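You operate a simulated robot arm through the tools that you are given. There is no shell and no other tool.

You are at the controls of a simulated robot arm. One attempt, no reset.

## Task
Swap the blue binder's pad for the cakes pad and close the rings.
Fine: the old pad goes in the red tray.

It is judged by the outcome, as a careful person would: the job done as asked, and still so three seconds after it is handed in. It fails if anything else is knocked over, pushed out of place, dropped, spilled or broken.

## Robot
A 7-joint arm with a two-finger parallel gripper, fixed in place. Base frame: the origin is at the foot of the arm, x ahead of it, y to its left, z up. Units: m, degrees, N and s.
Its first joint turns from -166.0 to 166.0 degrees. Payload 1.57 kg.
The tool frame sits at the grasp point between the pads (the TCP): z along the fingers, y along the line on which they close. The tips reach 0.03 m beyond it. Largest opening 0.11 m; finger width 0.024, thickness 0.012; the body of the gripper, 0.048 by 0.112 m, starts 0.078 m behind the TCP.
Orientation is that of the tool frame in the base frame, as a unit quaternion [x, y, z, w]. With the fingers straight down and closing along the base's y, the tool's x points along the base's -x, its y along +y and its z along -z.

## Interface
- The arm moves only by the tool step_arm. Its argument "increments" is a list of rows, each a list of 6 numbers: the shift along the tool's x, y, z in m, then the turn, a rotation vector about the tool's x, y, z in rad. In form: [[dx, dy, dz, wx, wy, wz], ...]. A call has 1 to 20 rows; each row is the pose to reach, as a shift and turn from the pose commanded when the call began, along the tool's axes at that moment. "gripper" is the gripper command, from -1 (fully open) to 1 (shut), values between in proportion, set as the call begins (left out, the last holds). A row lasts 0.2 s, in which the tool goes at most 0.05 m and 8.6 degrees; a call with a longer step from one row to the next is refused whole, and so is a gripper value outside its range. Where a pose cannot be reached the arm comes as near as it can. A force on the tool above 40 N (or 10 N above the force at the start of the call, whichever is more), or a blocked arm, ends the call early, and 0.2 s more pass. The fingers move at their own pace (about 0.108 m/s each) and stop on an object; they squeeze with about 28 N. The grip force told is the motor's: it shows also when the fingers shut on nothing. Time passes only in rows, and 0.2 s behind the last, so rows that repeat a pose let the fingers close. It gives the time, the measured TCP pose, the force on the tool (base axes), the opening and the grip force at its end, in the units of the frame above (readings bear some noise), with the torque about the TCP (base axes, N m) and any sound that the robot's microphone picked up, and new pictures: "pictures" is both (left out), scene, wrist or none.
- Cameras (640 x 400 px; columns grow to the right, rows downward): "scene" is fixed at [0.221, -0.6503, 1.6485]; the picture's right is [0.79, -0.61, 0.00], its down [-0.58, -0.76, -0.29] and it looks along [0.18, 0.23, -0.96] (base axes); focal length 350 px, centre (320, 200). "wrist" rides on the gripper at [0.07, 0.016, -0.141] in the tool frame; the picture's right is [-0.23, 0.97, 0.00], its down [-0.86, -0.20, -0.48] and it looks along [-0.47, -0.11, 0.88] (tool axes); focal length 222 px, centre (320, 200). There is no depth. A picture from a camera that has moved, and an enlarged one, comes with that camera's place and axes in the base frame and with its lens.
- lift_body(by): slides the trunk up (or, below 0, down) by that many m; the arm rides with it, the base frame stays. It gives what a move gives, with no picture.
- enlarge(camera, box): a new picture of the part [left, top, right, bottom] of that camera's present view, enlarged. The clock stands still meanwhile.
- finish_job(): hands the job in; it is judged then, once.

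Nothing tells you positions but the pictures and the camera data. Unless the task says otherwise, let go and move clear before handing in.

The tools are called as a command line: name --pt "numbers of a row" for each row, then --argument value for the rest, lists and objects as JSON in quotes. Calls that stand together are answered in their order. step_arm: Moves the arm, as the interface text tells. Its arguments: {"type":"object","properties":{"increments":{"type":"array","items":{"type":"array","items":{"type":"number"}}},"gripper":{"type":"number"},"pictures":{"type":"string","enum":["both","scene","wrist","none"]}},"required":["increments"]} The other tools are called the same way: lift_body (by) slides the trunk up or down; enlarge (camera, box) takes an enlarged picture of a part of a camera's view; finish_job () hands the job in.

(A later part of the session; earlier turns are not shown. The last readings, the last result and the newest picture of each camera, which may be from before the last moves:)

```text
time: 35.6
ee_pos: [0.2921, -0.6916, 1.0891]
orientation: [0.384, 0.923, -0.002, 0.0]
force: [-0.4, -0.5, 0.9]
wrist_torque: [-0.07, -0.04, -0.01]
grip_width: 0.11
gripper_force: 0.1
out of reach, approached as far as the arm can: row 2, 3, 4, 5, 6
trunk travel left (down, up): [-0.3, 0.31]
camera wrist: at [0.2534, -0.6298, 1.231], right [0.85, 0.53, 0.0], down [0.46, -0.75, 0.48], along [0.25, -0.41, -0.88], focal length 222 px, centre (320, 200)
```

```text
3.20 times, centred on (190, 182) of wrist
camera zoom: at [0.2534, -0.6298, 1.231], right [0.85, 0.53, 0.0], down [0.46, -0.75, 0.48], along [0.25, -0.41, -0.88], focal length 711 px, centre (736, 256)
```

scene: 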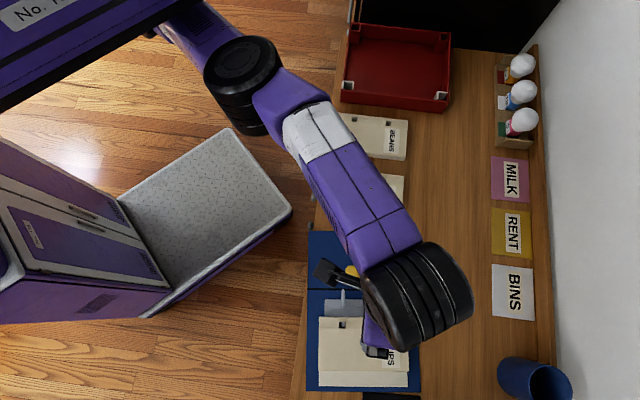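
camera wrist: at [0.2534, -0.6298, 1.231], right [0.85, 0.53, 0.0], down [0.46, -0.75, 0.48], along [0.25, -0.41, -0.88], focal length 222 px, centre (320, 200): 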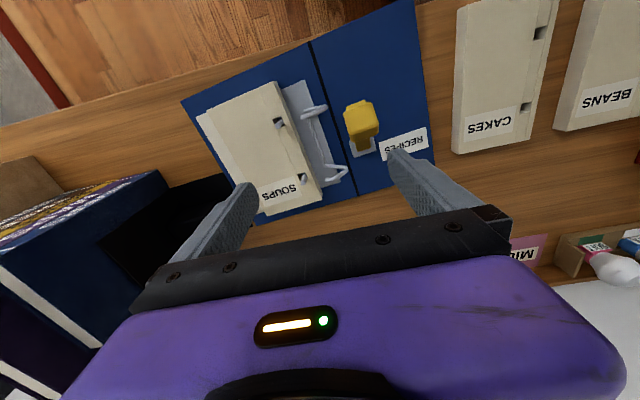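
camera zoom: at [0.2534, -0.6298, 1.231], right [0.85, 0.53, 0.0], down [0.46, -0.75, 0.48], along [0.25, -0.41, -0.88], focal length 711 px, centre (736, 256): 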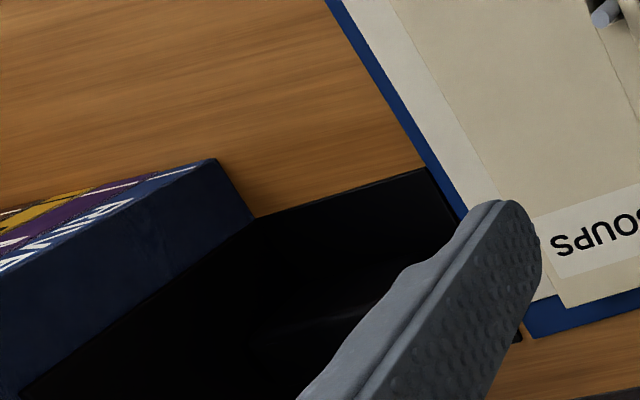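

The SOUPS pad measures about 0.094 × 0.169 m and is yawed about 7°, centred at e1≈0.703, e2≈0.356. The binder's corner has also nudged the black bookend about 5–9 mm. I'll hover over the pad with matching yaw and check the alignment.

step_arm --pt "-0.002 -0.025 0.02 0 0 -0.04" --pt "-0.005 -0.05 0.045 0 0 -0.08" --pt "-0.0072 -0.0739 0.07 0 0 -0.12" --pt "-0.0072 -0.0739 0.089 0 0 -0.12" --gripper -1 --pictures "both"

enlarge --camera "wrist" --box '[200, 80, 440, 230]'

```text
time: 36.6
ee_pos: [0.2476, -0.7084, 1.0049]
orientation: [0.326, 0.945, -0.002, 0.0]
force: [-1.8, 0.2, -0.4]
wrist_torque: [0.02, -0.08, 0.0]
grip_width: 0.1102
gripper_force: 0.0
out of reach, approached as far as the arm can: row 1, 2, 3, 4
trunk travel left (down, up): [-0.3, 0.31]
camera wrist: at [0.2015, -0.6521, 1.1475], right [0.78, 0.63, 0.0], down [0.55, -0.68, 0.48], along [0.3, -0.37, -0.88], focal length 222 px, centre (320, 200)
```

scene: 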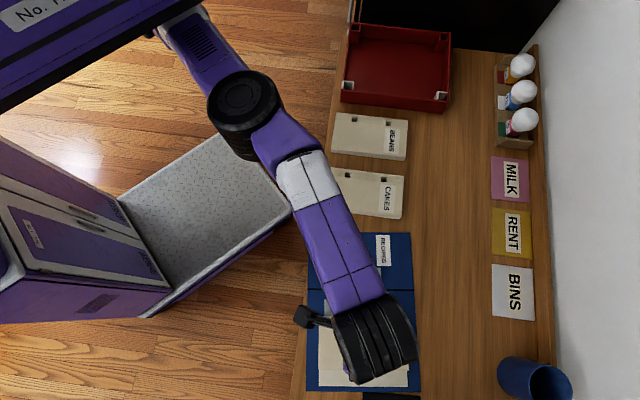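
wrist: 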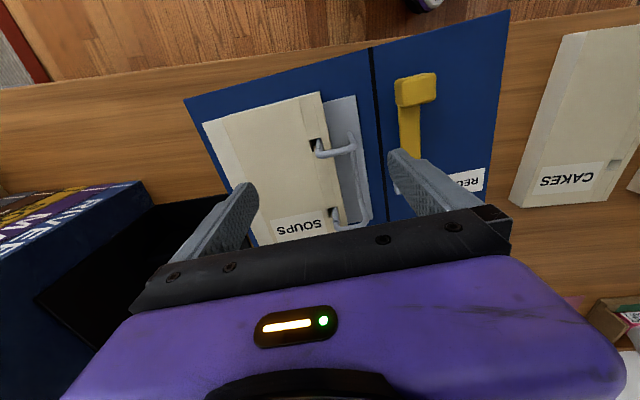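

```text
2.67 times, centred on (320, 155) of wrist
camera zoom: at [0.2015, -0.6521, 1.1475], right [0.78, 0.63, 0.0], down [0.55, -0.68, 0.48], along [0.3, -0.37, -0.88], focal length 592 px, centre (320, 320)
```

zoom: 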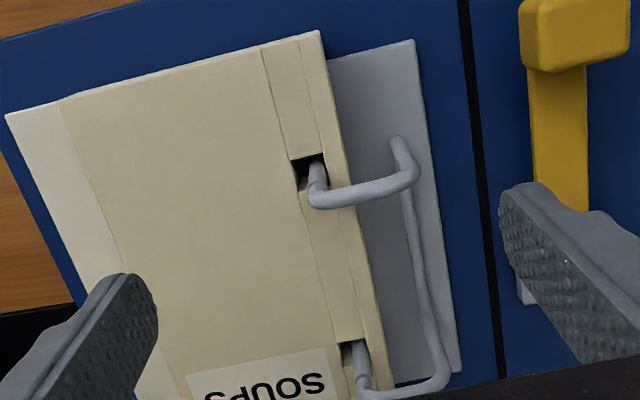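

My descent knocked the lever back down, and I'll reopen it. The reach limit comes from the trunk being too low, since the arm works with its elbow hanging. I'll raise the trunk back to its starting height, which should extend reach at table level.

lift_body --by 0.15

```text
time: 38.3
ee_pos: [0.248, -0.7088, 1.1555]
orientation: [0.326, 0.945, -0.001, 0.0]
force: [0.2, -0.3, 0.3]
wrist_torque: [0.02, -0.01, 0.01]
grip_width: 0.1099
gripper_force: 0.0
trunk travel left (down, up): [-0.45, 0.16]
```

Now at z=1.155 with the trunk back at the start height. I'll ease down and outward to test reach and get a clear view of the binder.

step_arm --pt "-0.01 -0.001 0.03 0 0 0" --pt "-0.03 -0.0035 0.05 0 0 0" --pt "-0.05 -0.006 0.065 0 0 0" --pt "-0.0636 -0.0077 0.07 0 0 0" --gripper -1 --pictures "both"

enlarge --camera "wrist" --box '[180, 30, 500, 230]'

```text
time: 39.3
ee_pos: [0.2905, -0.722, 1.0876]
orientation: [0.325, 0.946, -0.001, 0.0]
force: [0.0, -1.3, 0.5]
wrist_torque: [0.03, 0.02, -0.02]
grip_width: 0.1096
gripper_force: 0.0
out of reach, approached as far as the arm can: row 2, 3, 4
trunk travel left (down, up): [-0.45, 0.16]
camera wrist: at [0.2449, -0.6647, 1.2288], right [0.78, 0.63, 0.0], down [0.55, -0.68, 0.48], along [0.3, -0.37, -0.88], focal length 222 px, centre (320, 200)
```

scene: 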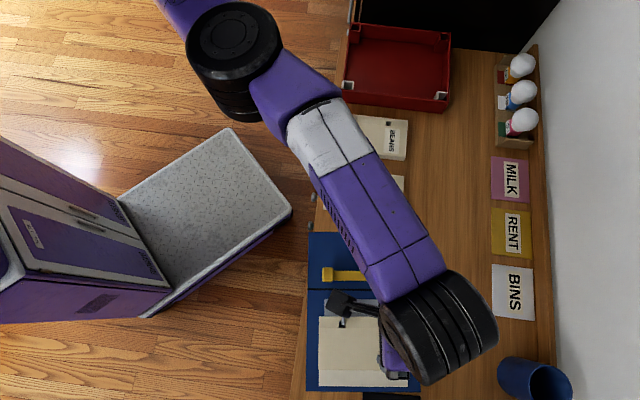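
wrist: 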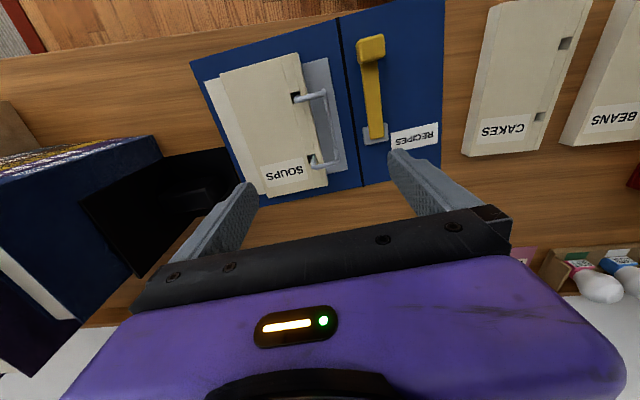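

```text
2.00 times, centred on (340, 130) of wrist
camera zoom: at [0.2449, -0.6647, 1.2288], right [0.78, 0.63, 0.0], down [0.55, -0.68, 0.48], along [0.3, -0.37, -0.88], focal length 444 px, centre (280, 340)
```

zoom: 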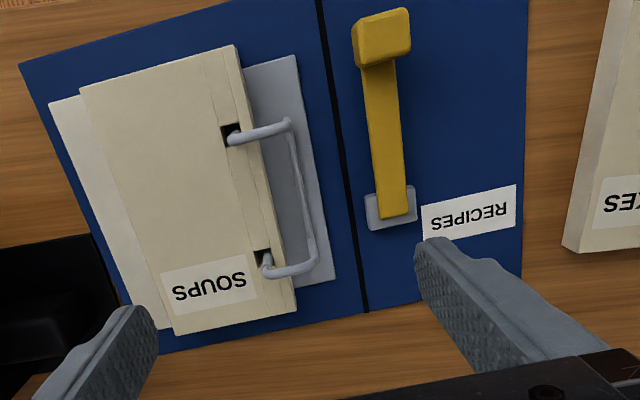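

Reach grows as the hand gets lower relative to the trunk, so a bit more trunk height will help for the pad. The lever is down and the binder sits yawed about 7°. I'll raise the trunk 0.1 m more, then hover over the knob. Gripping it without lifting should let me slide the binder back to its original place.

lift_body --by 0.1

step_arm --pt "0.02 0.019 0.03 0 0 0" --pt "0.045 0.04 0.06 0 0 0" --pt "0.065 0.06 0.1 0 0 0" --pt "0.087 0.078 0.14 0 0 0" --gripper 0.09 --pictures "both"

enlarge --camera "wrist" --box '[200, 60, 440, 210]'

```text
time: 40.6
ee_pos: [0.2902, -0.7216, 1.1879]
orientation: [0.325, 0.946, -0.002, -0.001]
force: [-0.5, -1.0, -0.4]
wrist_torque: [0.0, 0.01, 0.02]
grip_width: 0.1099
gripper_force: 0.0
trunk travel left (down, up): [-0.55, 0.06]
```

```text
time: 41.6
ee_pos: [0.2713, -0.606, 1.0472]
orientation: [0.326, 0.945, 0.0, 0.001]
force: [-0.1, 0.0, 1.0]
wrist_torque: [-0.01, -0.01, 0.04]
grip_width: 0.0501
gripper_force: 0.1
trunk travel left (down, up): [-0.55, 0.06]
camera wrist: at [0.2259, -0.5496, 1.1884], right [0.78, 0.63, 0.0], down [0.55, -0.68, 0.48], along [0.3, -0.37, -0.88], focal length 222 px, centre (320, 200)
```

scene: 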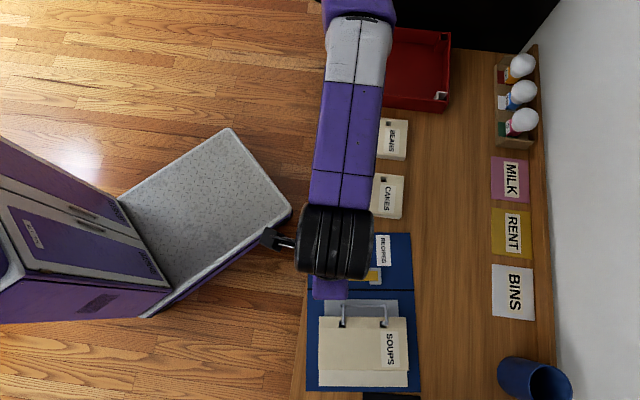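
wrist: 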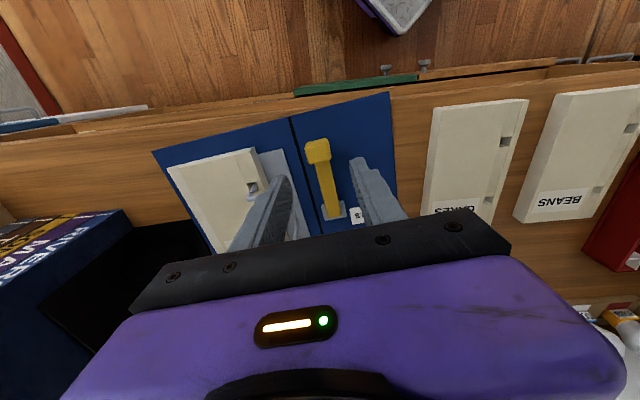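

```text
2.67 times, centred on (320, 135) of wrist
camera zoom: at [0.2259, -0.5496, 1.1884], right [0.78, 0.63, 0.0], down [0.55, -0.68, 0.48], along [0.3, -0.37, -0.88], focal length 592 px, centre (320, 373)
```

zoom: 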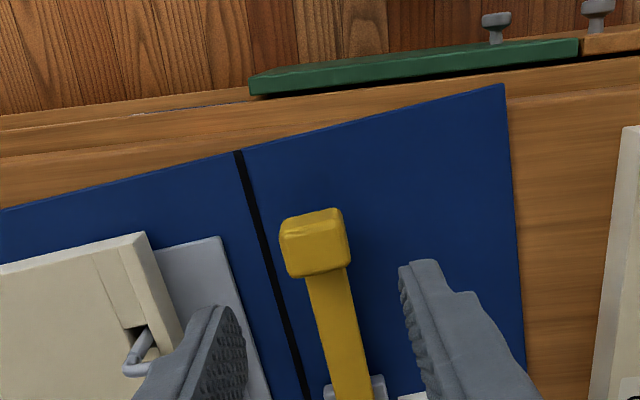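

The knob is centred under the gripper at the matching yaw. I'll descend around it as I did the first time.

step_arm --pt "0.0 -0.001 0.03 0 0 0" --pt "0.0 -0.001 0.06 0 0 0" --pt "0.0 -0.001 0.088 0 0 0" --pt "0.0 -0.001 0.104 0 0 0" --gripper 0.09 --pictures "wrist"

enlarge --camera "wrist" --box '[200, 80, 440, 230]'

```text
time: 42.6
ee_pos: [0.2701, -0.6094, 0.9457]
orientation: [0.325, 0.946, -0.001, 0.0]
force: [-0.3, 0.5, 0.1]
wrist_torque: [0.0, 0.04, -0.02]
grip_width: 0.0503
gripper_force: 0.0
trunk travel left (down, up): [-0.55, 0.06]
camera wrist: at [0.2242, -0.5523, 1.0868], right [0.78, 0.63, 0.0], down [0.55, -0.68, 0.48], along [0.3, -0.37, -0.88], focal length 222 px, centre (320, 200)
```

wrist: 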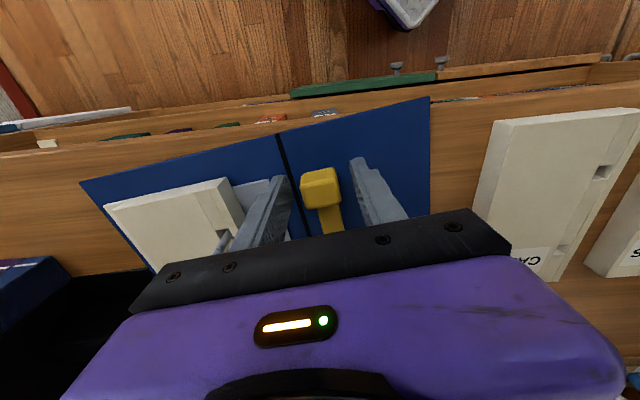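

```text
2.67 times, centred on (320, 155) of wrist
camera zoom: at [0.2242, -0.5523, 1.0868], right [0.78, 0.63, 0.0], down [0.55, -0.68, 0.48], along [0.3, -0.37, -0.88], focal length 592 px, centre (320, 320)
```

zoom: 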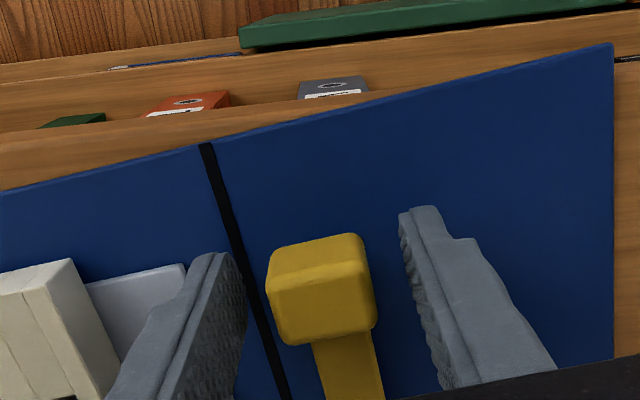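

The knob is between the fingers. I'll grip it, then drag the binder level by +16 mm outward and −35 mm along, and turn it back 7°, without any lift.

step_arm --pt "0 0 0 0 0 0" --pt "0 0 0 0 0 0" --pt "0 0 0 0 0 0" --gripper 1 --pictures "none"

step_arm --pt "-0.0034 0.0054 0.0 0 0 0.02" --pt "-0.0067 0.0109 0.0 0 0 0.04" --pt "-0.0101 0.0163 0.0 0 0 0.06" --pt "-0.0135 0.0218 0.0 0 0 0.08" --pt "-0.0168 0.0272 0.0 0 0 0.1" --pt "-0.0202 0.0327 0.0 0 0 0.12" --gripper 1 --pictures "both"

enlarge --camera "scene" --box '[290, 200, 450, 400]'

```text
time: 43.4
ee_pos: [0.2697, -0.6091, 0.9445]
orientation: [0.325, 0.946, -0.001, 0.0]
force: [0.8, 1.7, 0.6]
wrist_torque: [0.19, 0.22, 0.12]
grip_width: 0.0274
gripper_force: 28.7
trunk travel left (down, up): [-0.55, 0.06]
```

```text
time: 44.8
ee_pos: [0.302, -0.5954, 0.9442]
orientation: [0.383, 0.924, -0.002, -0.001]
force: [-6.3, -4.8, 15.6]
wrist_torque: [-0.25, -0.49, 0.45]
grip_width: 0.0274
gripper_force: 28.4
trunk travel left (down, up): [-0.55, 0.06]
camera wrist: at [0.2646, -0.5321, 1.0861], right [0.85, 0.53, 0.0], down [0.47, -0.74, 0.48], along [0.25, -0.41, -0.88], focal length 222 px, centre (320, 200)
```

scene: 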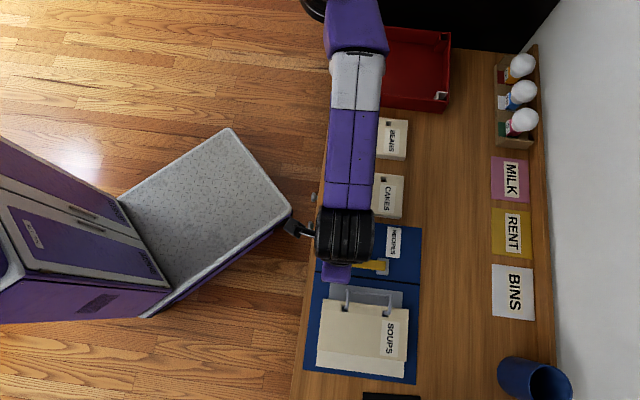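
wrist: 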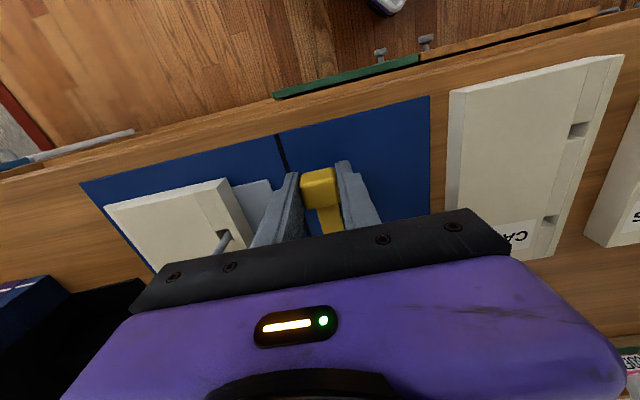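

```text
2.00 times, centred on (370, 300) of scene
camera zoom: at [0.221, -0.6503, 1.6485], right [0.79, -0.61, 0.0], down [-0.58, -0.76, -0.29], along [0.18, 0.23, -0.96], focal length 701 px, centre (220, 0)
```

zoom: 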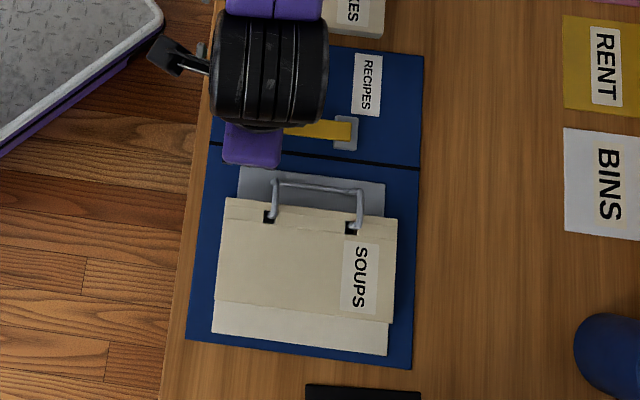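

The binder is back within about 4 mm of where it started, square to the table and clear of the bookend. I'll release the knob and back off to scoop the lever up again, this time with a steeper tilt and a gentler push.

step_arm --pt "0 0 0 0 0 0" --pt "0 0 0 0 0 0" --pt "0 0 -0.035 0 0 0" --pt "0 0 -0.075 0 0 0" --pt "0.025 0 -0.075 0 0 0" --pt "0.047 0 -0.075 0 0 0" --gripper 0.05 --pictures "none"

enlarge --camera "scene" --box '[310, 220, 430, 340]'

enlarge --camera "wrist" --box '[200, 80, 440, 230]'

```text
time: 46.2
ee_pos: [0.271, -0.5618, 1.0188]
orientation: [0.382, 0.924, 0.0, 0.0]
force: [0.4, 0.7, -0.4]
wrist_torque: [0.02, 0.01, 0.02]
grip_width: 0.0522
gripper_force: 0.1
trunk travel left (down, up): [-0.55, 0.06]
```

```text
3.33 times, centred on (370, 280) of scene
camera zoom: at [0.221, -0.6503, 1.6485], right [0.79, -0.61, 0.0], down [-0.58, -0.76, -0.29], along [0.18, 0.23, -0.96], focal length 1168 px, centre (153, -67)
```

zoom: 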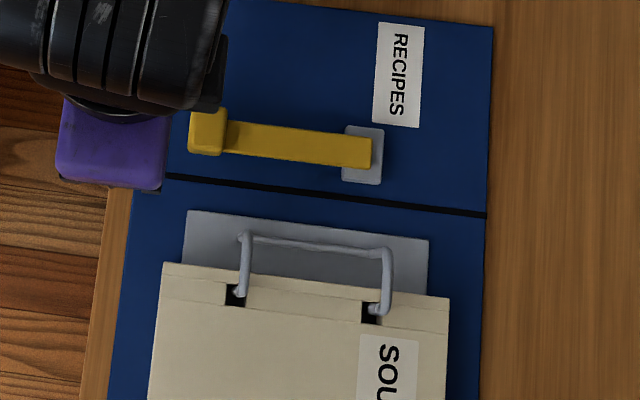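

```text
2.67 times, centred on (320, 155) of wrist
camera zoom: at [0.233, -0.5006, 1.1601], right [0.85, 0.53, 0.0], down [0.46, -0.74, 0.48], along [0.25, -0.41, -0.88], focal length 592 px, centre (320, 320)
```

zoom: 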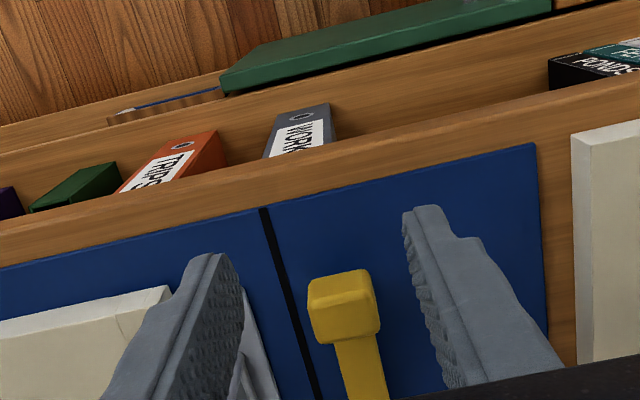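

The lever is closed and free in front of me. I'll shut the fingers, tilt about 20°, and go down on its robot side.

step_arm --pt "0.0 0 0.02 0 -0.12 0" --pt "-0.002 0 0.045 0 -0.24 0" --pt "-0.005 0 0.068 0 -0.35 0" --pt "-0.007 0 0.0805 0 -0.35 0" --gripper 1 --pictures "none"

enlarge --camera "scene" --box '[310, 220, 430, 340]'

```text
time: 47.2
ee_pos: [0.2763, -0.5664, 0.9383]
orientation: [0.376, 0.91, -0.068, 0.161]
force: [0.0, 0.1, -0.3]
wrist_torque: [0.0, 0.01, 0.02]
grip_width: 0.0002
gripper_force: 21.3
trunk travel left (down, up): [-0.55, 0.06]
```

```text
3.33 times, centred on (370, 280) of scene
camera zoom: at [0.221, -0.6503, 1.6485], right [0.79, -0.61, 0.0], down [-0.58, -0.76, -0.29], along [0.18, 0.23, -0.96], focal length 1168 px, centre (153, -67)
```

zoom: 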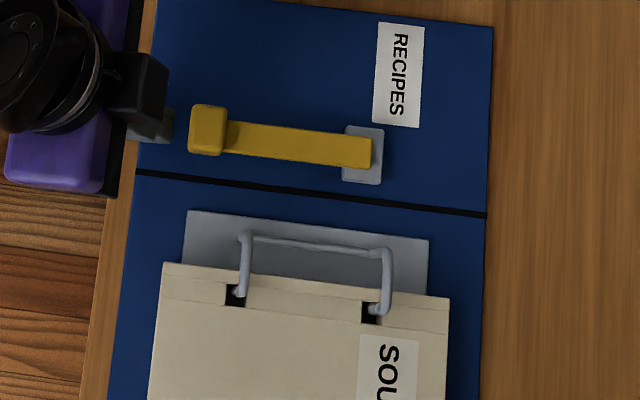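

The fingertips are visible beside the knob with about 10 mm of gap. I'll advance to light contact.

step_arm --pt "-0.005 0 0.0018 0 0 0" --pt "-0.01 0 0.0037 0 0 0" --pt "-0.012 0 0.0044 0 0 0" --gripper 1 --pictures "none"

enlarge --camera "scene" --box '[310, 220, 430, 340]'

```text
time: 48.0
ee_pos: [0.284, -0.5744, 0.9397]
orientation: [0.376, 0.91, -0.067, 0.16]
force: [-1.7, 1.3, -0.8]
wrist_torque: [0.04, -0.01, 0.05]
grip_width: 0.0002
gripper_force: 21.7
trunk travel left (down, up): [-0.55, 0.06]
```

```text
3.33 times, centred on (370, 280) of scene
camera zoom: at [0.221, -0.6503, 1.6485], right [0.79, -0.61, 0.0], down [-0.58, -0.76, -0.29], along [0.18, 0.23, -0.96], focal length 1168 px, centre (153, -67)
```

zoom: 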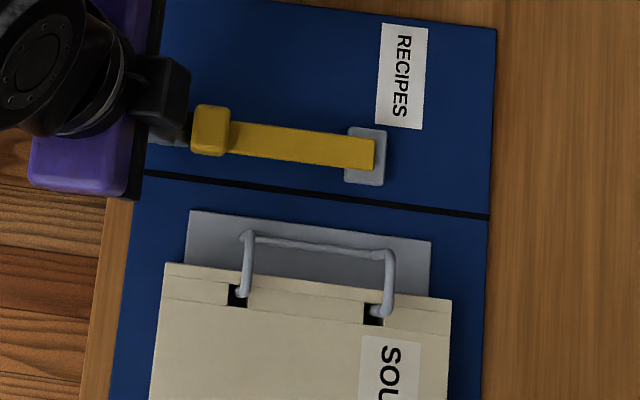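

There's light contact at about 2 N. Now I'll lift along the arc.

step_arm --pt "-0.0035 0 -0.0054 0 0 0" --pt "-0.0069 0 -0.0108 0 0 0" --pt "-0.0112 0 -0.016 0 0 0" --pt "-0.0155 0 -0.0213 0 0 0" --pt "-0.0204 0 -0.026 0 0 0" --pt "-0.0253 0 -0.0306 0 0 0" --gripper 1 --pictures "none"

enlarge --camera "scene" --box '[310, 220, 430, 340]'

```text
time: 49.4
ee_pos: [0.2947, -0.5853, 0.9754]
orientation: [0.376, 0.91, -0.068, 0.16]
force: [-0.8, 0.6, 0.0]
wrist_torque: [0.03, 0.01, 0.01]
grip_width: 0.0002
gripper_force: 21.5
trunk travel left (down, up): [-0.55, 0.06]
```

```text
3.33 times, centred on (370, 280) of scene
camera zoom: at [0.221, -0.6503, 1.6485], right [0.79, -0.61, 0.0], down [-0.58, -0.76, -0.29], along [0.18, 0.23, -0.96], focal length 1168 px, centre (153, -67)
```

zoom: 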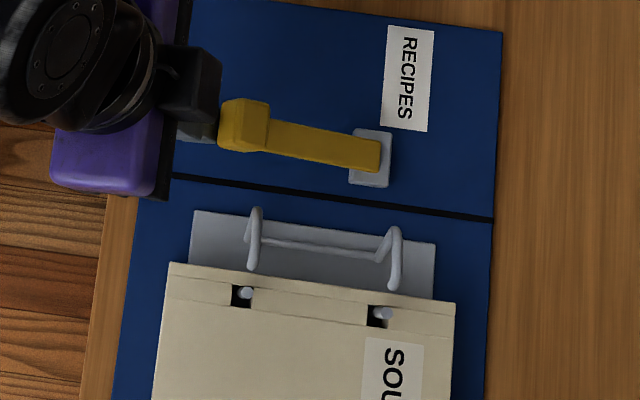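

The rings are opening with little sliding. I'll continue up the arc.

step_arm --pt "-0.0079 0 -0.0055 0 0 0" --pt "-0.0158 0 -0.011 0 0 0" --pt "-0.0246 0 -0.0152 0 0 0" --pt "-0.0334 0 -0.0192 0 0 0" --pt "-0.0427 0 -0.022 0 0 0" --pt "-0.052 0 -0.0242 0 0 0" --gripper 1 --pictures "none"

enlarge --camera "scene" --box '[310, 220, 430, 340]'

```text
time: 50.8
ee_pos: [0.3233, -0.6137, 1.0162]
orientation: [0.376, 0.91, -0.067, 0.16]
force: [0.6, 0.2, 0.9]
wrist_torque: [-0.01, 0.0, 0.0]
grip_width: 0.0001
gripper_force: 20.9
trunk travel left (down, up): [-0.55, 0.06]
```

```text
3.33 times, centred on (370, 280) of scene
camera zoom: at [0.221, -0.6503, 1.6485], right [0.79, -0.61, 0.0], down [-0.58, -0.76, -0.29], along [0.18, 0.23, -0.96], focal length 1168 px, centre (153, -67)
```

zoom: 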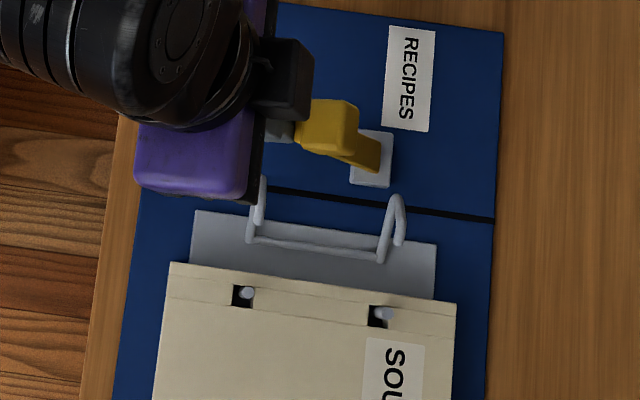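

step_arm --pt "-0.0048 0 -0.001 0 0 0" --pt "-0.0096 0 -0.0015 0 0 0" --pt "-0.014 0 -0.0015 0 0 0" --gripper 1 --pictures "none"

enlarge --camera "scene" --box '[310, 220, 430, 340]'

```text
time: 51.6
ee_pos: [0.3327, -0.6216, 1.0222]
orientation: [0.376, 0.91, -0.067, 0.161]
force: [-0.8, 0.1, -0.4]
wrist_torque: [0.01, -0.01, -0.02]
grip_width: 0.0
gripper_force: 21.0
trunk travel left (down, up): [-0.55, 0.06]
```

```text
3.33 times, centred on (370, 280) of scene
camera zoom: at [0.221, -0.6503, 1.6485], right [0.79, -0.61, 0.0], down [-0.58, -0.76, -0.29], along [0.18, 0.23, -0.96], focal length 1168 px, centre (153, -67)
```

zoom: 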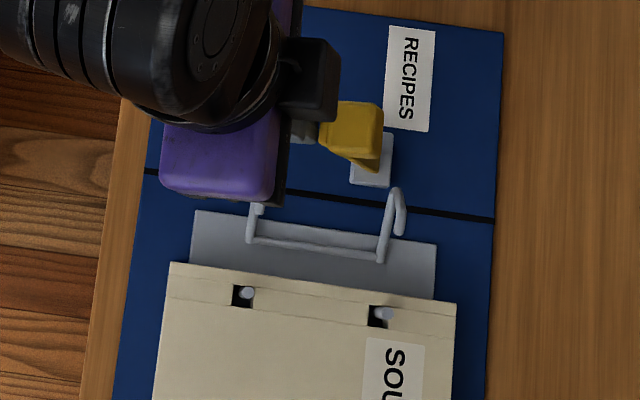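

The lever is well up with no further sliding. I'll back off toward the robot, rise and straighten the tool while staying clear of the lever.

step_arm --pt "0.0282 0 -0.0103 0 0 0" --pt "0.0495 0 -0.0394 0 0 0" --pt "0.0533 0 -0.0727 0 0.12 0" --pt "0.0498 0 -0.082 0 0.24 0" --pt "0.0498 0 -0.082 0 0.35 0" --gripper 1 --pictures "both"

enlarge --camera "scene" --box '[290, 200, 450, 400]'

```text
time: 52.8
ee_pos: [0.2791, -0.5675, 1.0836]
orientation: [0.383, 0.924, 0.0, -0.001]
force: [-0.1, 0.3, -0.6]
wrist_torque: [-0.02, 0.03, 0.0]
grip_width: 0.0001
gripper_force: 21.3
trunk travel left (down, up): [-0.55, 0.06]
camera wrist: at [0.2398, -0.5062, 1.2241], right [0.85, 0.53, 0.0], down [0.47, -0.75, 0.48], along [0.25, -0.41, -0.88], focal length 222 px, centre (320, 200)
```

scene: 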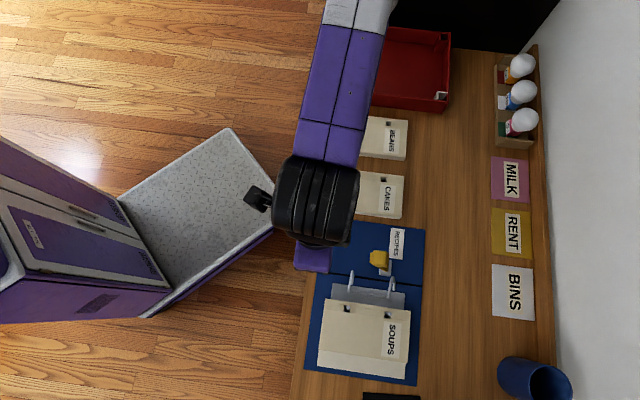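
wrist: 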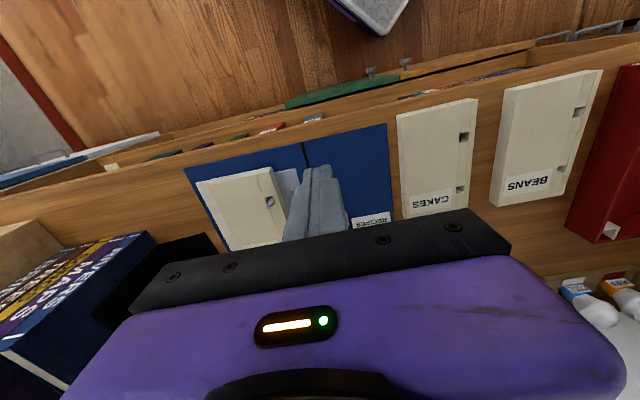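

```text
2.00 times, centred on (370, 300) of scene
camera zoom: at [0.221, -0.6503, 1.6485], right [0.79, -0.61, 0.0], down [-0.58, -0.76, -0.29], along [0.18, 0.23, -0.96], focal length 701 px, centre (220, 0)
```

zoom: 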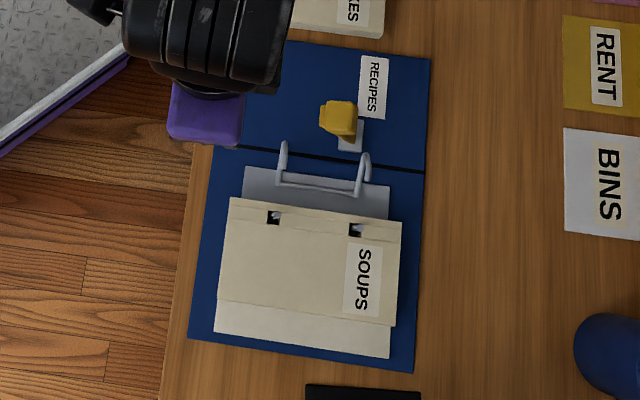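

The binder is back at its original spot within a few millimetres, with the rings open and the lever up. I'll slide along the table's near side toward SOUPS, opening the gripper, then move outward over the pad.

step_arm --pt "0 -0.035 0 0 0 0" --pt "0 -0.07 0 0 0 0" --pt "0 -0.105 0 0 0 0" --pt "0 -0.136 0 0 0 0" --gripper -1 --pictures "none"

```text
time: 53.8
ee_pos: [0.1833, -0.6631, 1.0821]
orientation: [0.381, 0.925, -0.001, 0.0]
force: [0.2, 0.2, 0.3]
wrist_torque: [0.0, 0.01, 0.0]
grip_width: 0.11
gripper_force: 0.1
trunk travel left (down, up): [-0.55, 0.06]
```

step_arm --pt "-0.035 0 0.01 0 0 0" --pt "-0.07 0 0.03 0 0 0" --pt "-0.105 0 0.045 0 0 0" --gripper -1 --pictures "both"

enlarge --camera "wrist" --box '[190, 60, 450, 222]'

```text
time: 54.6
ee_pos: [0.2578, -0.7138, 1.034]
orientation: [0.384, 0.924, 0.0, 0.0]
force: [-1.9, -0.5, -1.2]
wrist_torque: [0.01, -0.15, -0.02]
grip_width: 0.1099
gripper_force: 0.0
out of reach, approached as far as the arm can: row 3
trunk travel left (down, up): [-0.55, 0.06]
camera wrist: at [0.2191, -0.6528, 1.1759], right [0.85, 0.53, 0.0], down [0.46, -0.75, 0.48], along [0.25, -0.41, -0.88], focal length 222 px, centre (320, 200)
```

scene: 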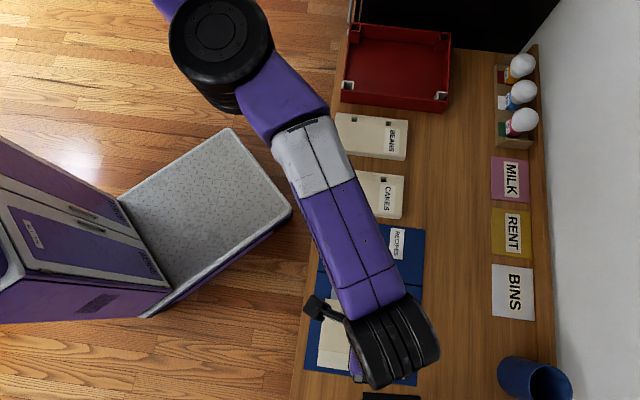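
wrist: 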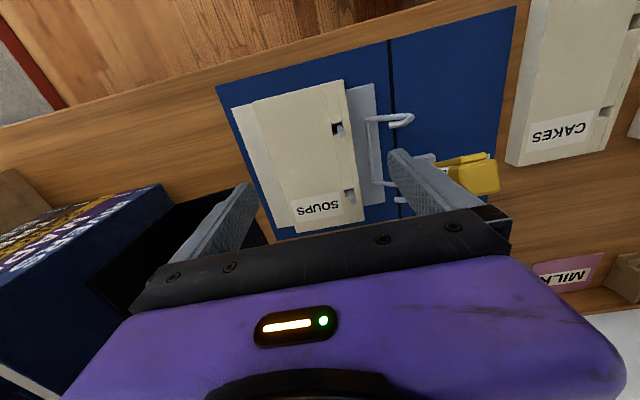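

```text
2.46 times, centred on (320, 141) of wrist
camera zoom: at [0.2191, -0.6528, 1.1759], right [0.85, 0.53, 0.0], down [0.46, -0.75, 0.48], along [0.25, -0.41, -0.88], focal length 547 px, centre (320, 345)
```

zoom: 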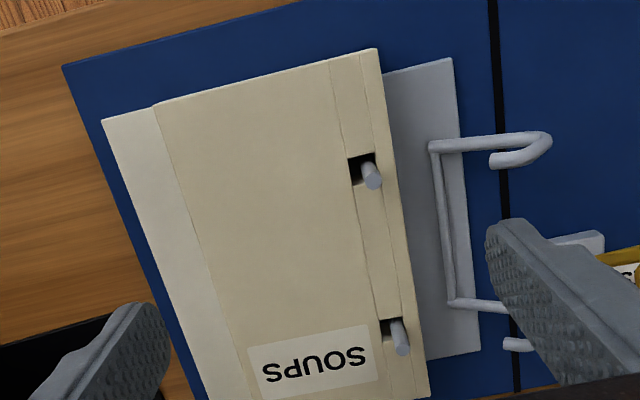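

The rings are open and the pad is aligned, spanning e1≈0.621–0.789 and e2≈0.285–0.379. I'm about 1–2 cm short of its centre, so I'll grip slightly off-centre toward the robot, at e1≈0.685. I'll hover lower with a narrower opening.

step_arm --pt "0.002 -0.005 0.015 0 0 0" --pt "0.002 -0.0096 0.034 0 0 0" --pt "0.002 -0.0096 0.034 0 0 0" --gripper -0.87 --pictures "wrist"

enlarge --camera "wrist" --box '[190, 60, 450, 222]'

```text
time: 55.4
ee_pos: [0.2549, -0.7112, 1.0097]
orientation: [0.381, 0.924, -0.001, 0.0]
force: [0.4, 0.0, 0.0]
wrist_torque: [-0.01, 0.01, 0.04]
grip_width: 0.1029
gripper_force: 0.1
out of reach, approached as far as the arm can: row 1, 2, 3
trunk travel left (down, up): [-0.55, 0.06]
camera wrist: at [0.216, -0.6496, 1.1511], right [0.85, 0.53, 0.0], down [0.47, -0.74, 0.48], along [0.25, -0.41, -0.88], focal length 222 px, centre (320, 200)
```

wrist: 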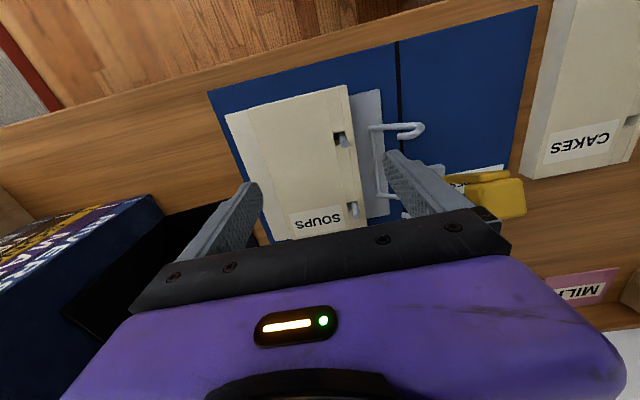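

```text
2.46 times, centred on (320, 141) of wrist
camera zoom: at [0.216, -0.6496, 1.1511], right [0.85, 0.53, 0.0], down [0.47, -0.74, 0.48], along [0.25, -0.41, -0.88], focal length 547 px, centre (320, 345)
```

zoom: 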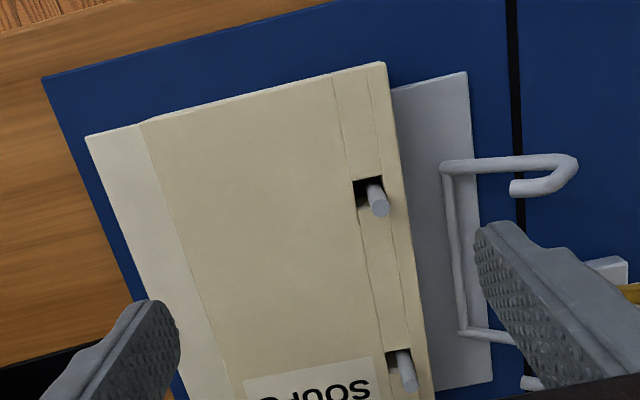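

At this trunk height the reach shrinks as I go down. From the readings so far, reach peaks when the hand is about 1.0–1.05 m relative to the starting trunk height. I'll raise the hand straight up, then set the trunk about 0.05 m below its start.

step_arm --pt "0 0 -0.04 0 0 0" --pt "0 0 -0.085 0 0 0" --pt "0 0 -0.13 0 0 0" --gripper -0.87 --pictures "none"

lift_body --by -0.13

```text
time: 56.2
ee_pos: [0.2545, -0.7131, 1.143]
orientation: [0.382, 0.924, 0.0, 0.0]
force: [-0.1, 0.1, 0.1]
wrist_torque: [0.0, 0.0, -0.03]
grip_width: 0.103
gripper_force: 0.1
trunk travel left (down, up): [-0.55, 0.06]
```

```text
time: 57.8
ee_pos: [0.2547, -0.7131, 1.0124]
orientation: [0.382, 0.924, -0.001, 0.0]
force: [0.3, 0.6, 0.0]
wrist_torque: [-0.01, -0.04, -0.02]
grip_width: 0.1031
gripper_force: 0.0
trunk travel left (down, up): [-0.42, 0.19]
```

step_arm --pt "-0.008 -0.004 0.005 0 0 0" --pt "-0.016 -0.008 0.012 0 0 0" --gripper -0.87 --pictures "wrist"

enlarge --camera "wrist" --box '[190, 60, 450, 222]'

```text
time: 58.4
ee_pos: [0.2605, -0.7198, 0.999]
orientation: [0.383, 0.924, 0.0, 0.0]
force: [-0.4, 0.3, -0.2]
wrist_torque: [0.0, -0.02, -0.03]
grip_width: 0.103
gripper_force: 0.0
out of reach, approached as far as the arm can: row 2
trunk travel left (down, up): [-0.42, 0.19]
camera wrist: at [0.2225, -0.6578, 1.1399], right [0.85, 0.53, 0.0], down [0.46, -0.75, 0.48], along [0.25, -0.41, -0.88], focal length 222 px, centre (320, 200)
```

wrist: 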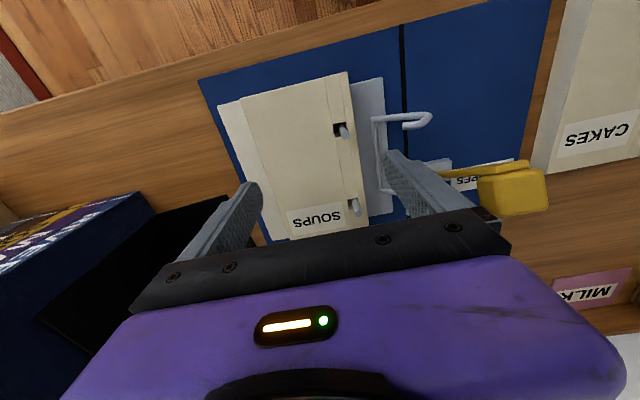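

```text
2.46 times, centred on (320, 141) of wrist
camera zoom: at [0.2225, -0.6578, 1.1399], right [0.85, 0.53, 0.0], down [0.46, -0.75, 0.48], along [0.25, -0.41, -0.88], focal length 547 px, centre (320, 345)
```

zoom: 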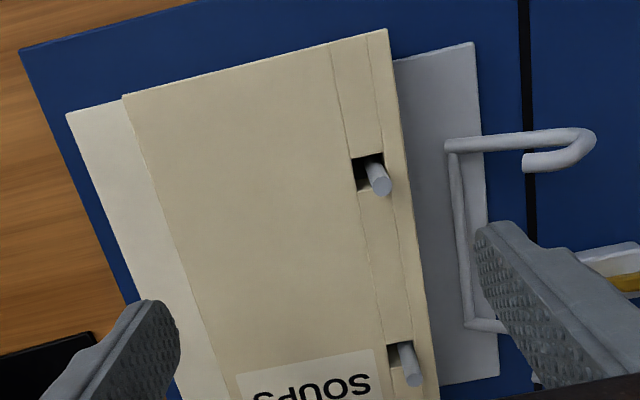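

Still slightly limited, but gripping at e1≈0.68 is reachable. The pad's side edges are at e2≈0.2856 and 0.3797. I'll centre on them at e2≈0.333 with a 1° turn, then check before lowering.

step_arm --pt "0.008 -0.004 0.003 0 0 0.008" --pt "0.013 -0.008 0.008 0 0 0.015" --pt "0.013 -0.008 0.008 0 0 0.015" --gripper -0.87 --pictures "wrist"

enlarge --camera "wrist" --box '[190, 70, 450, 232]'

```text
time: 59.2
ee_pos: [0.2463, -0.7166, 0.99]
orientation: [0.389, 0.921, 0.0, 0.0]
force: [-0.1, 0.3, 0.4]
wrist_torque: [-0.01, 0.02, -0.01]
grip_width: 0.1028
gripper_force: 0.1
trunk travel left (down, up): [-0.42, 0.19]
camera wrist: at [0.2088, -0.654, 1.1321], right [0.86, 0.52, 0.0], down [0.45, -0.75, 0.48], along [0.25, -0.41, -0.88], focal length 222 px, centre (320, 200)
```

wrist: 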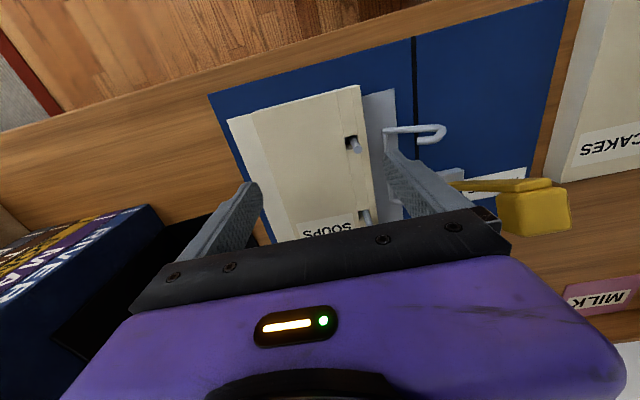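

```text
2.46 times, centred on (320, 151) of wrist
camera zoom: at [0.2088, -0.654, 1.1321], right [0.86, 0.52, 0.0], down [0.45, -0.75, 0.48], along [0.25, -0.41, -0.88], focal length 547 px, centre (320, 321)
```

zoom: 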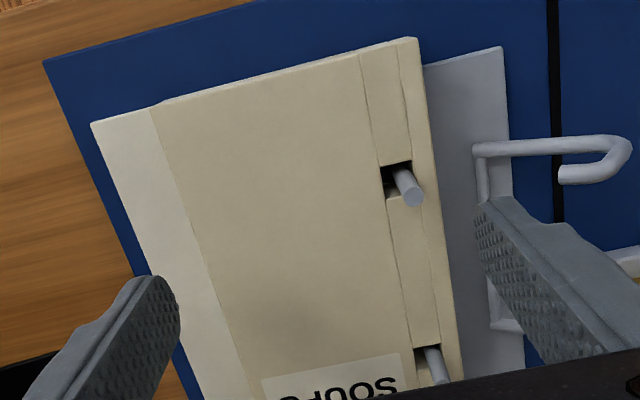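

I'm aligned with the pad within about 1 mm. Now I'll lower so the fingertips straddle the pad with their tips just above the hinge bar, at z≈0.919.

step_arm --pt "0 -0.001 0.015 0 0 0" --pt "0 -0.001 0.03 0 0 0" --pt "0 -0.001 0.041 0 0 0" --gripper -0.87 --pictures "wrist"

enlarge --camera "wrist" --box '[190, 90, 450, 252]'

```text
time: 60.0
ee_pos: [0.2435, -0.7163, 0.952]
orientation: [0.389, 0.921, 0.0, 0.0]
force: [-0.5, -0.2, 0.7]
wrist_torque: [0.02, -0.04, 0.03]
grip_width: 0.1027
gripper_force: 0.1
trunk travel left (down, up): [-0.42, 0.19]
camera wrist: at [0.2066, -0.6541, 1.0933], right [0.86, 0.52, 0.0], down [0.45, -0.75, 0.48], along [0.25, -0.41, -0.88], focal length 222 px, centre (320, 200)
```

wrist: 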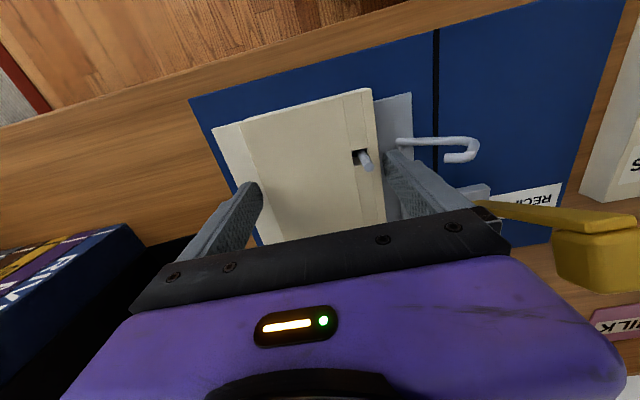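

```text
2.46 times, centred on (320, 171) of wrist
camera zoom: at [0.2066, -0.6541, 1.0933], right [0.86, 0.52, 0.0], down [0.45, -0.75, 0.48], along [0.25, -0.41, -0.88], focal length 547 px, centre (320, 271)
```

zoom: 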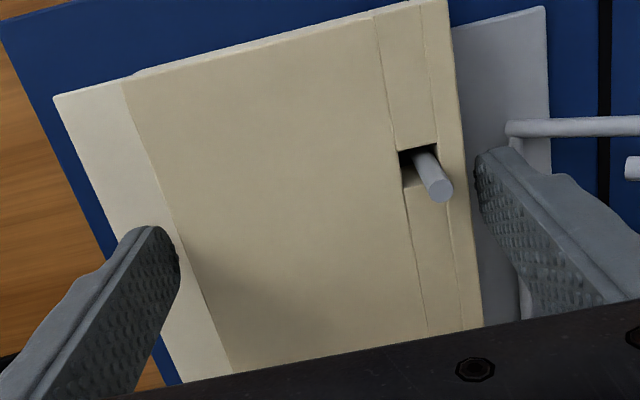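

The fingertips straddle the pad cleanly. I'll go down 4 mm more for a better bite, then close.

step_arm --pt "0 0 0.004 0 0 0" --pt "0 0 0.004 0 0 0" --gripper -0.87 --pictures "none"

step_arm --pt "0 0 0 0 0 0" --pt "0 0 0 0 0 0" --pt "0 0 0 0 0 0" --gripper 1 --pictures "wrist"

```text
time: 60.6
ee_pos: [0.246, -0.7173, 0.9464]
orientation: [0.39, 0.921, -0.002, 0.0]
force: [0.1, -0.5, 0.2]
wrist_torque: [0.02, -0.01, 0.0]
grip_width: 0.1028
gripper_force: 0.0
trunk travel left (down, up): [-0.42, 0.19]
```

```text
time: 61.4
ee_pos: [0.2451, -0.7165, 0.9471]
orientation: [0.39, 0.921, -0.001, 0.0]
force: [1.1, 1.3, 0.6]
wrist_torque: [0.12, -0.08, 0.11]
grip_width: 0.0944
gripper_force: 28.0
trunk travel left (down, up): [-0.42, 0.19]
camera wrist: at [0.2074, -0.6546, 1.0885], right [0.86, 0.52, 0.0], down [0.45, -0.75, 0.48], along [0.25, -0.41, -0.88], focal length 222 px, centre (320, 200)
```

wrist: 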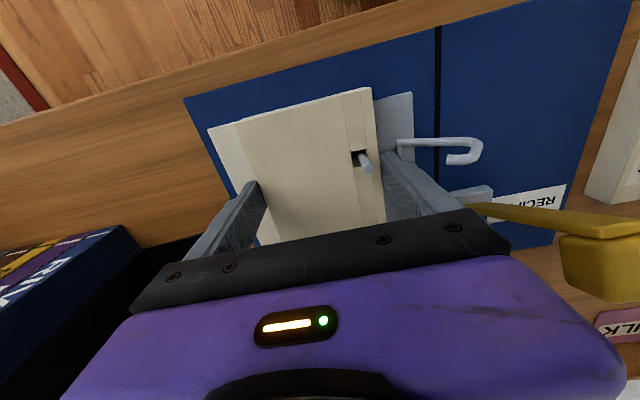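

The pad is gripped (94.4 mm wide, 28 N). I'll lift it straight up off the posts.

step_arm --pt "0 0 -0.01 0 0 0" --pt "0 0 -0.022 0 0 0" --pt "0 0 -0.034 0 0 0" --pt "0 0 -0.048 0 0 0" --pt "0 0 -0.065 0 0 0" --gripper 1 --pictures "both"

enlarge --camera "scene" --box '[290, 200, 450, 400]'

```text
time: 62.6
ee_pos: [0.2452, -0.7171, 1.0138]
orientation: [0.389, 0.921, -0.002, 0.0]
force: [-0.6, 0.6, -2.4]
wrist_torque: [0.08, 0.02, 0.05]
grip_width: 0.0945
gripper_force: 28.0
trunk travel left (down, up): [-0.42, 0.19]
camera wrist: at [0.2079, -0.6547, 1.1537], right [0.86, 0.52, 0.0], down [0.45, -0.75, 0.48], along [0.25, -0.41, -0.88], focal length 222 px, centre (320, 200)
```

scene: 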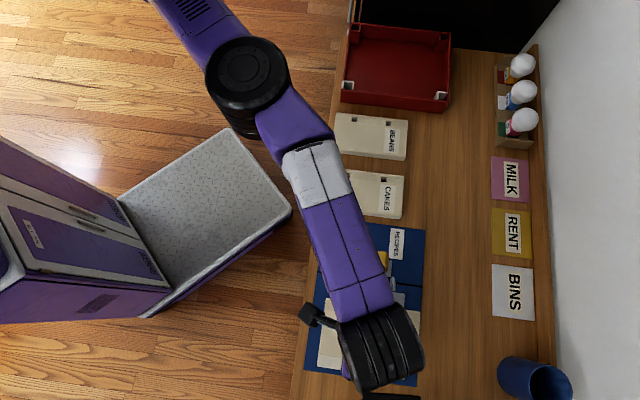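
wrist: 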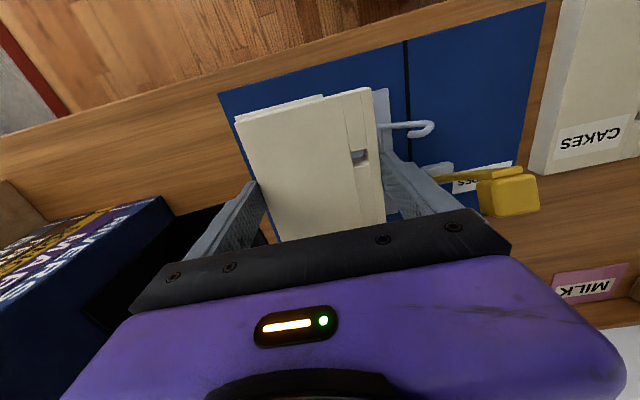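

```text
2.00 times, centred on (370, 300) of scene
camera zoom: at [0.221, -0.6503, 1.6485], right [0.79, -0.61, 0.0], down [-0.58, -0.76, -0.29], along [0.18, 0.23, -0.96], focal length 701 px, centre (220, 0)
```

zoom: 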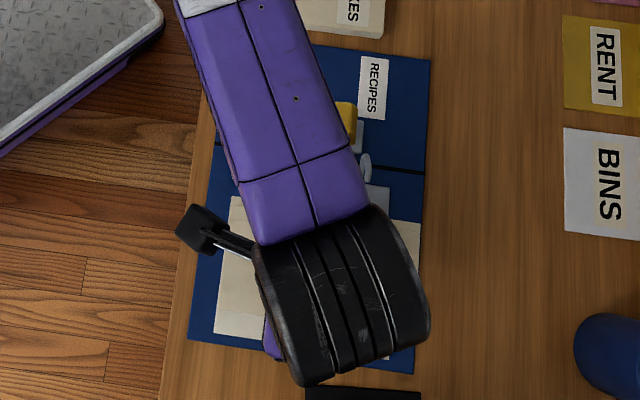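

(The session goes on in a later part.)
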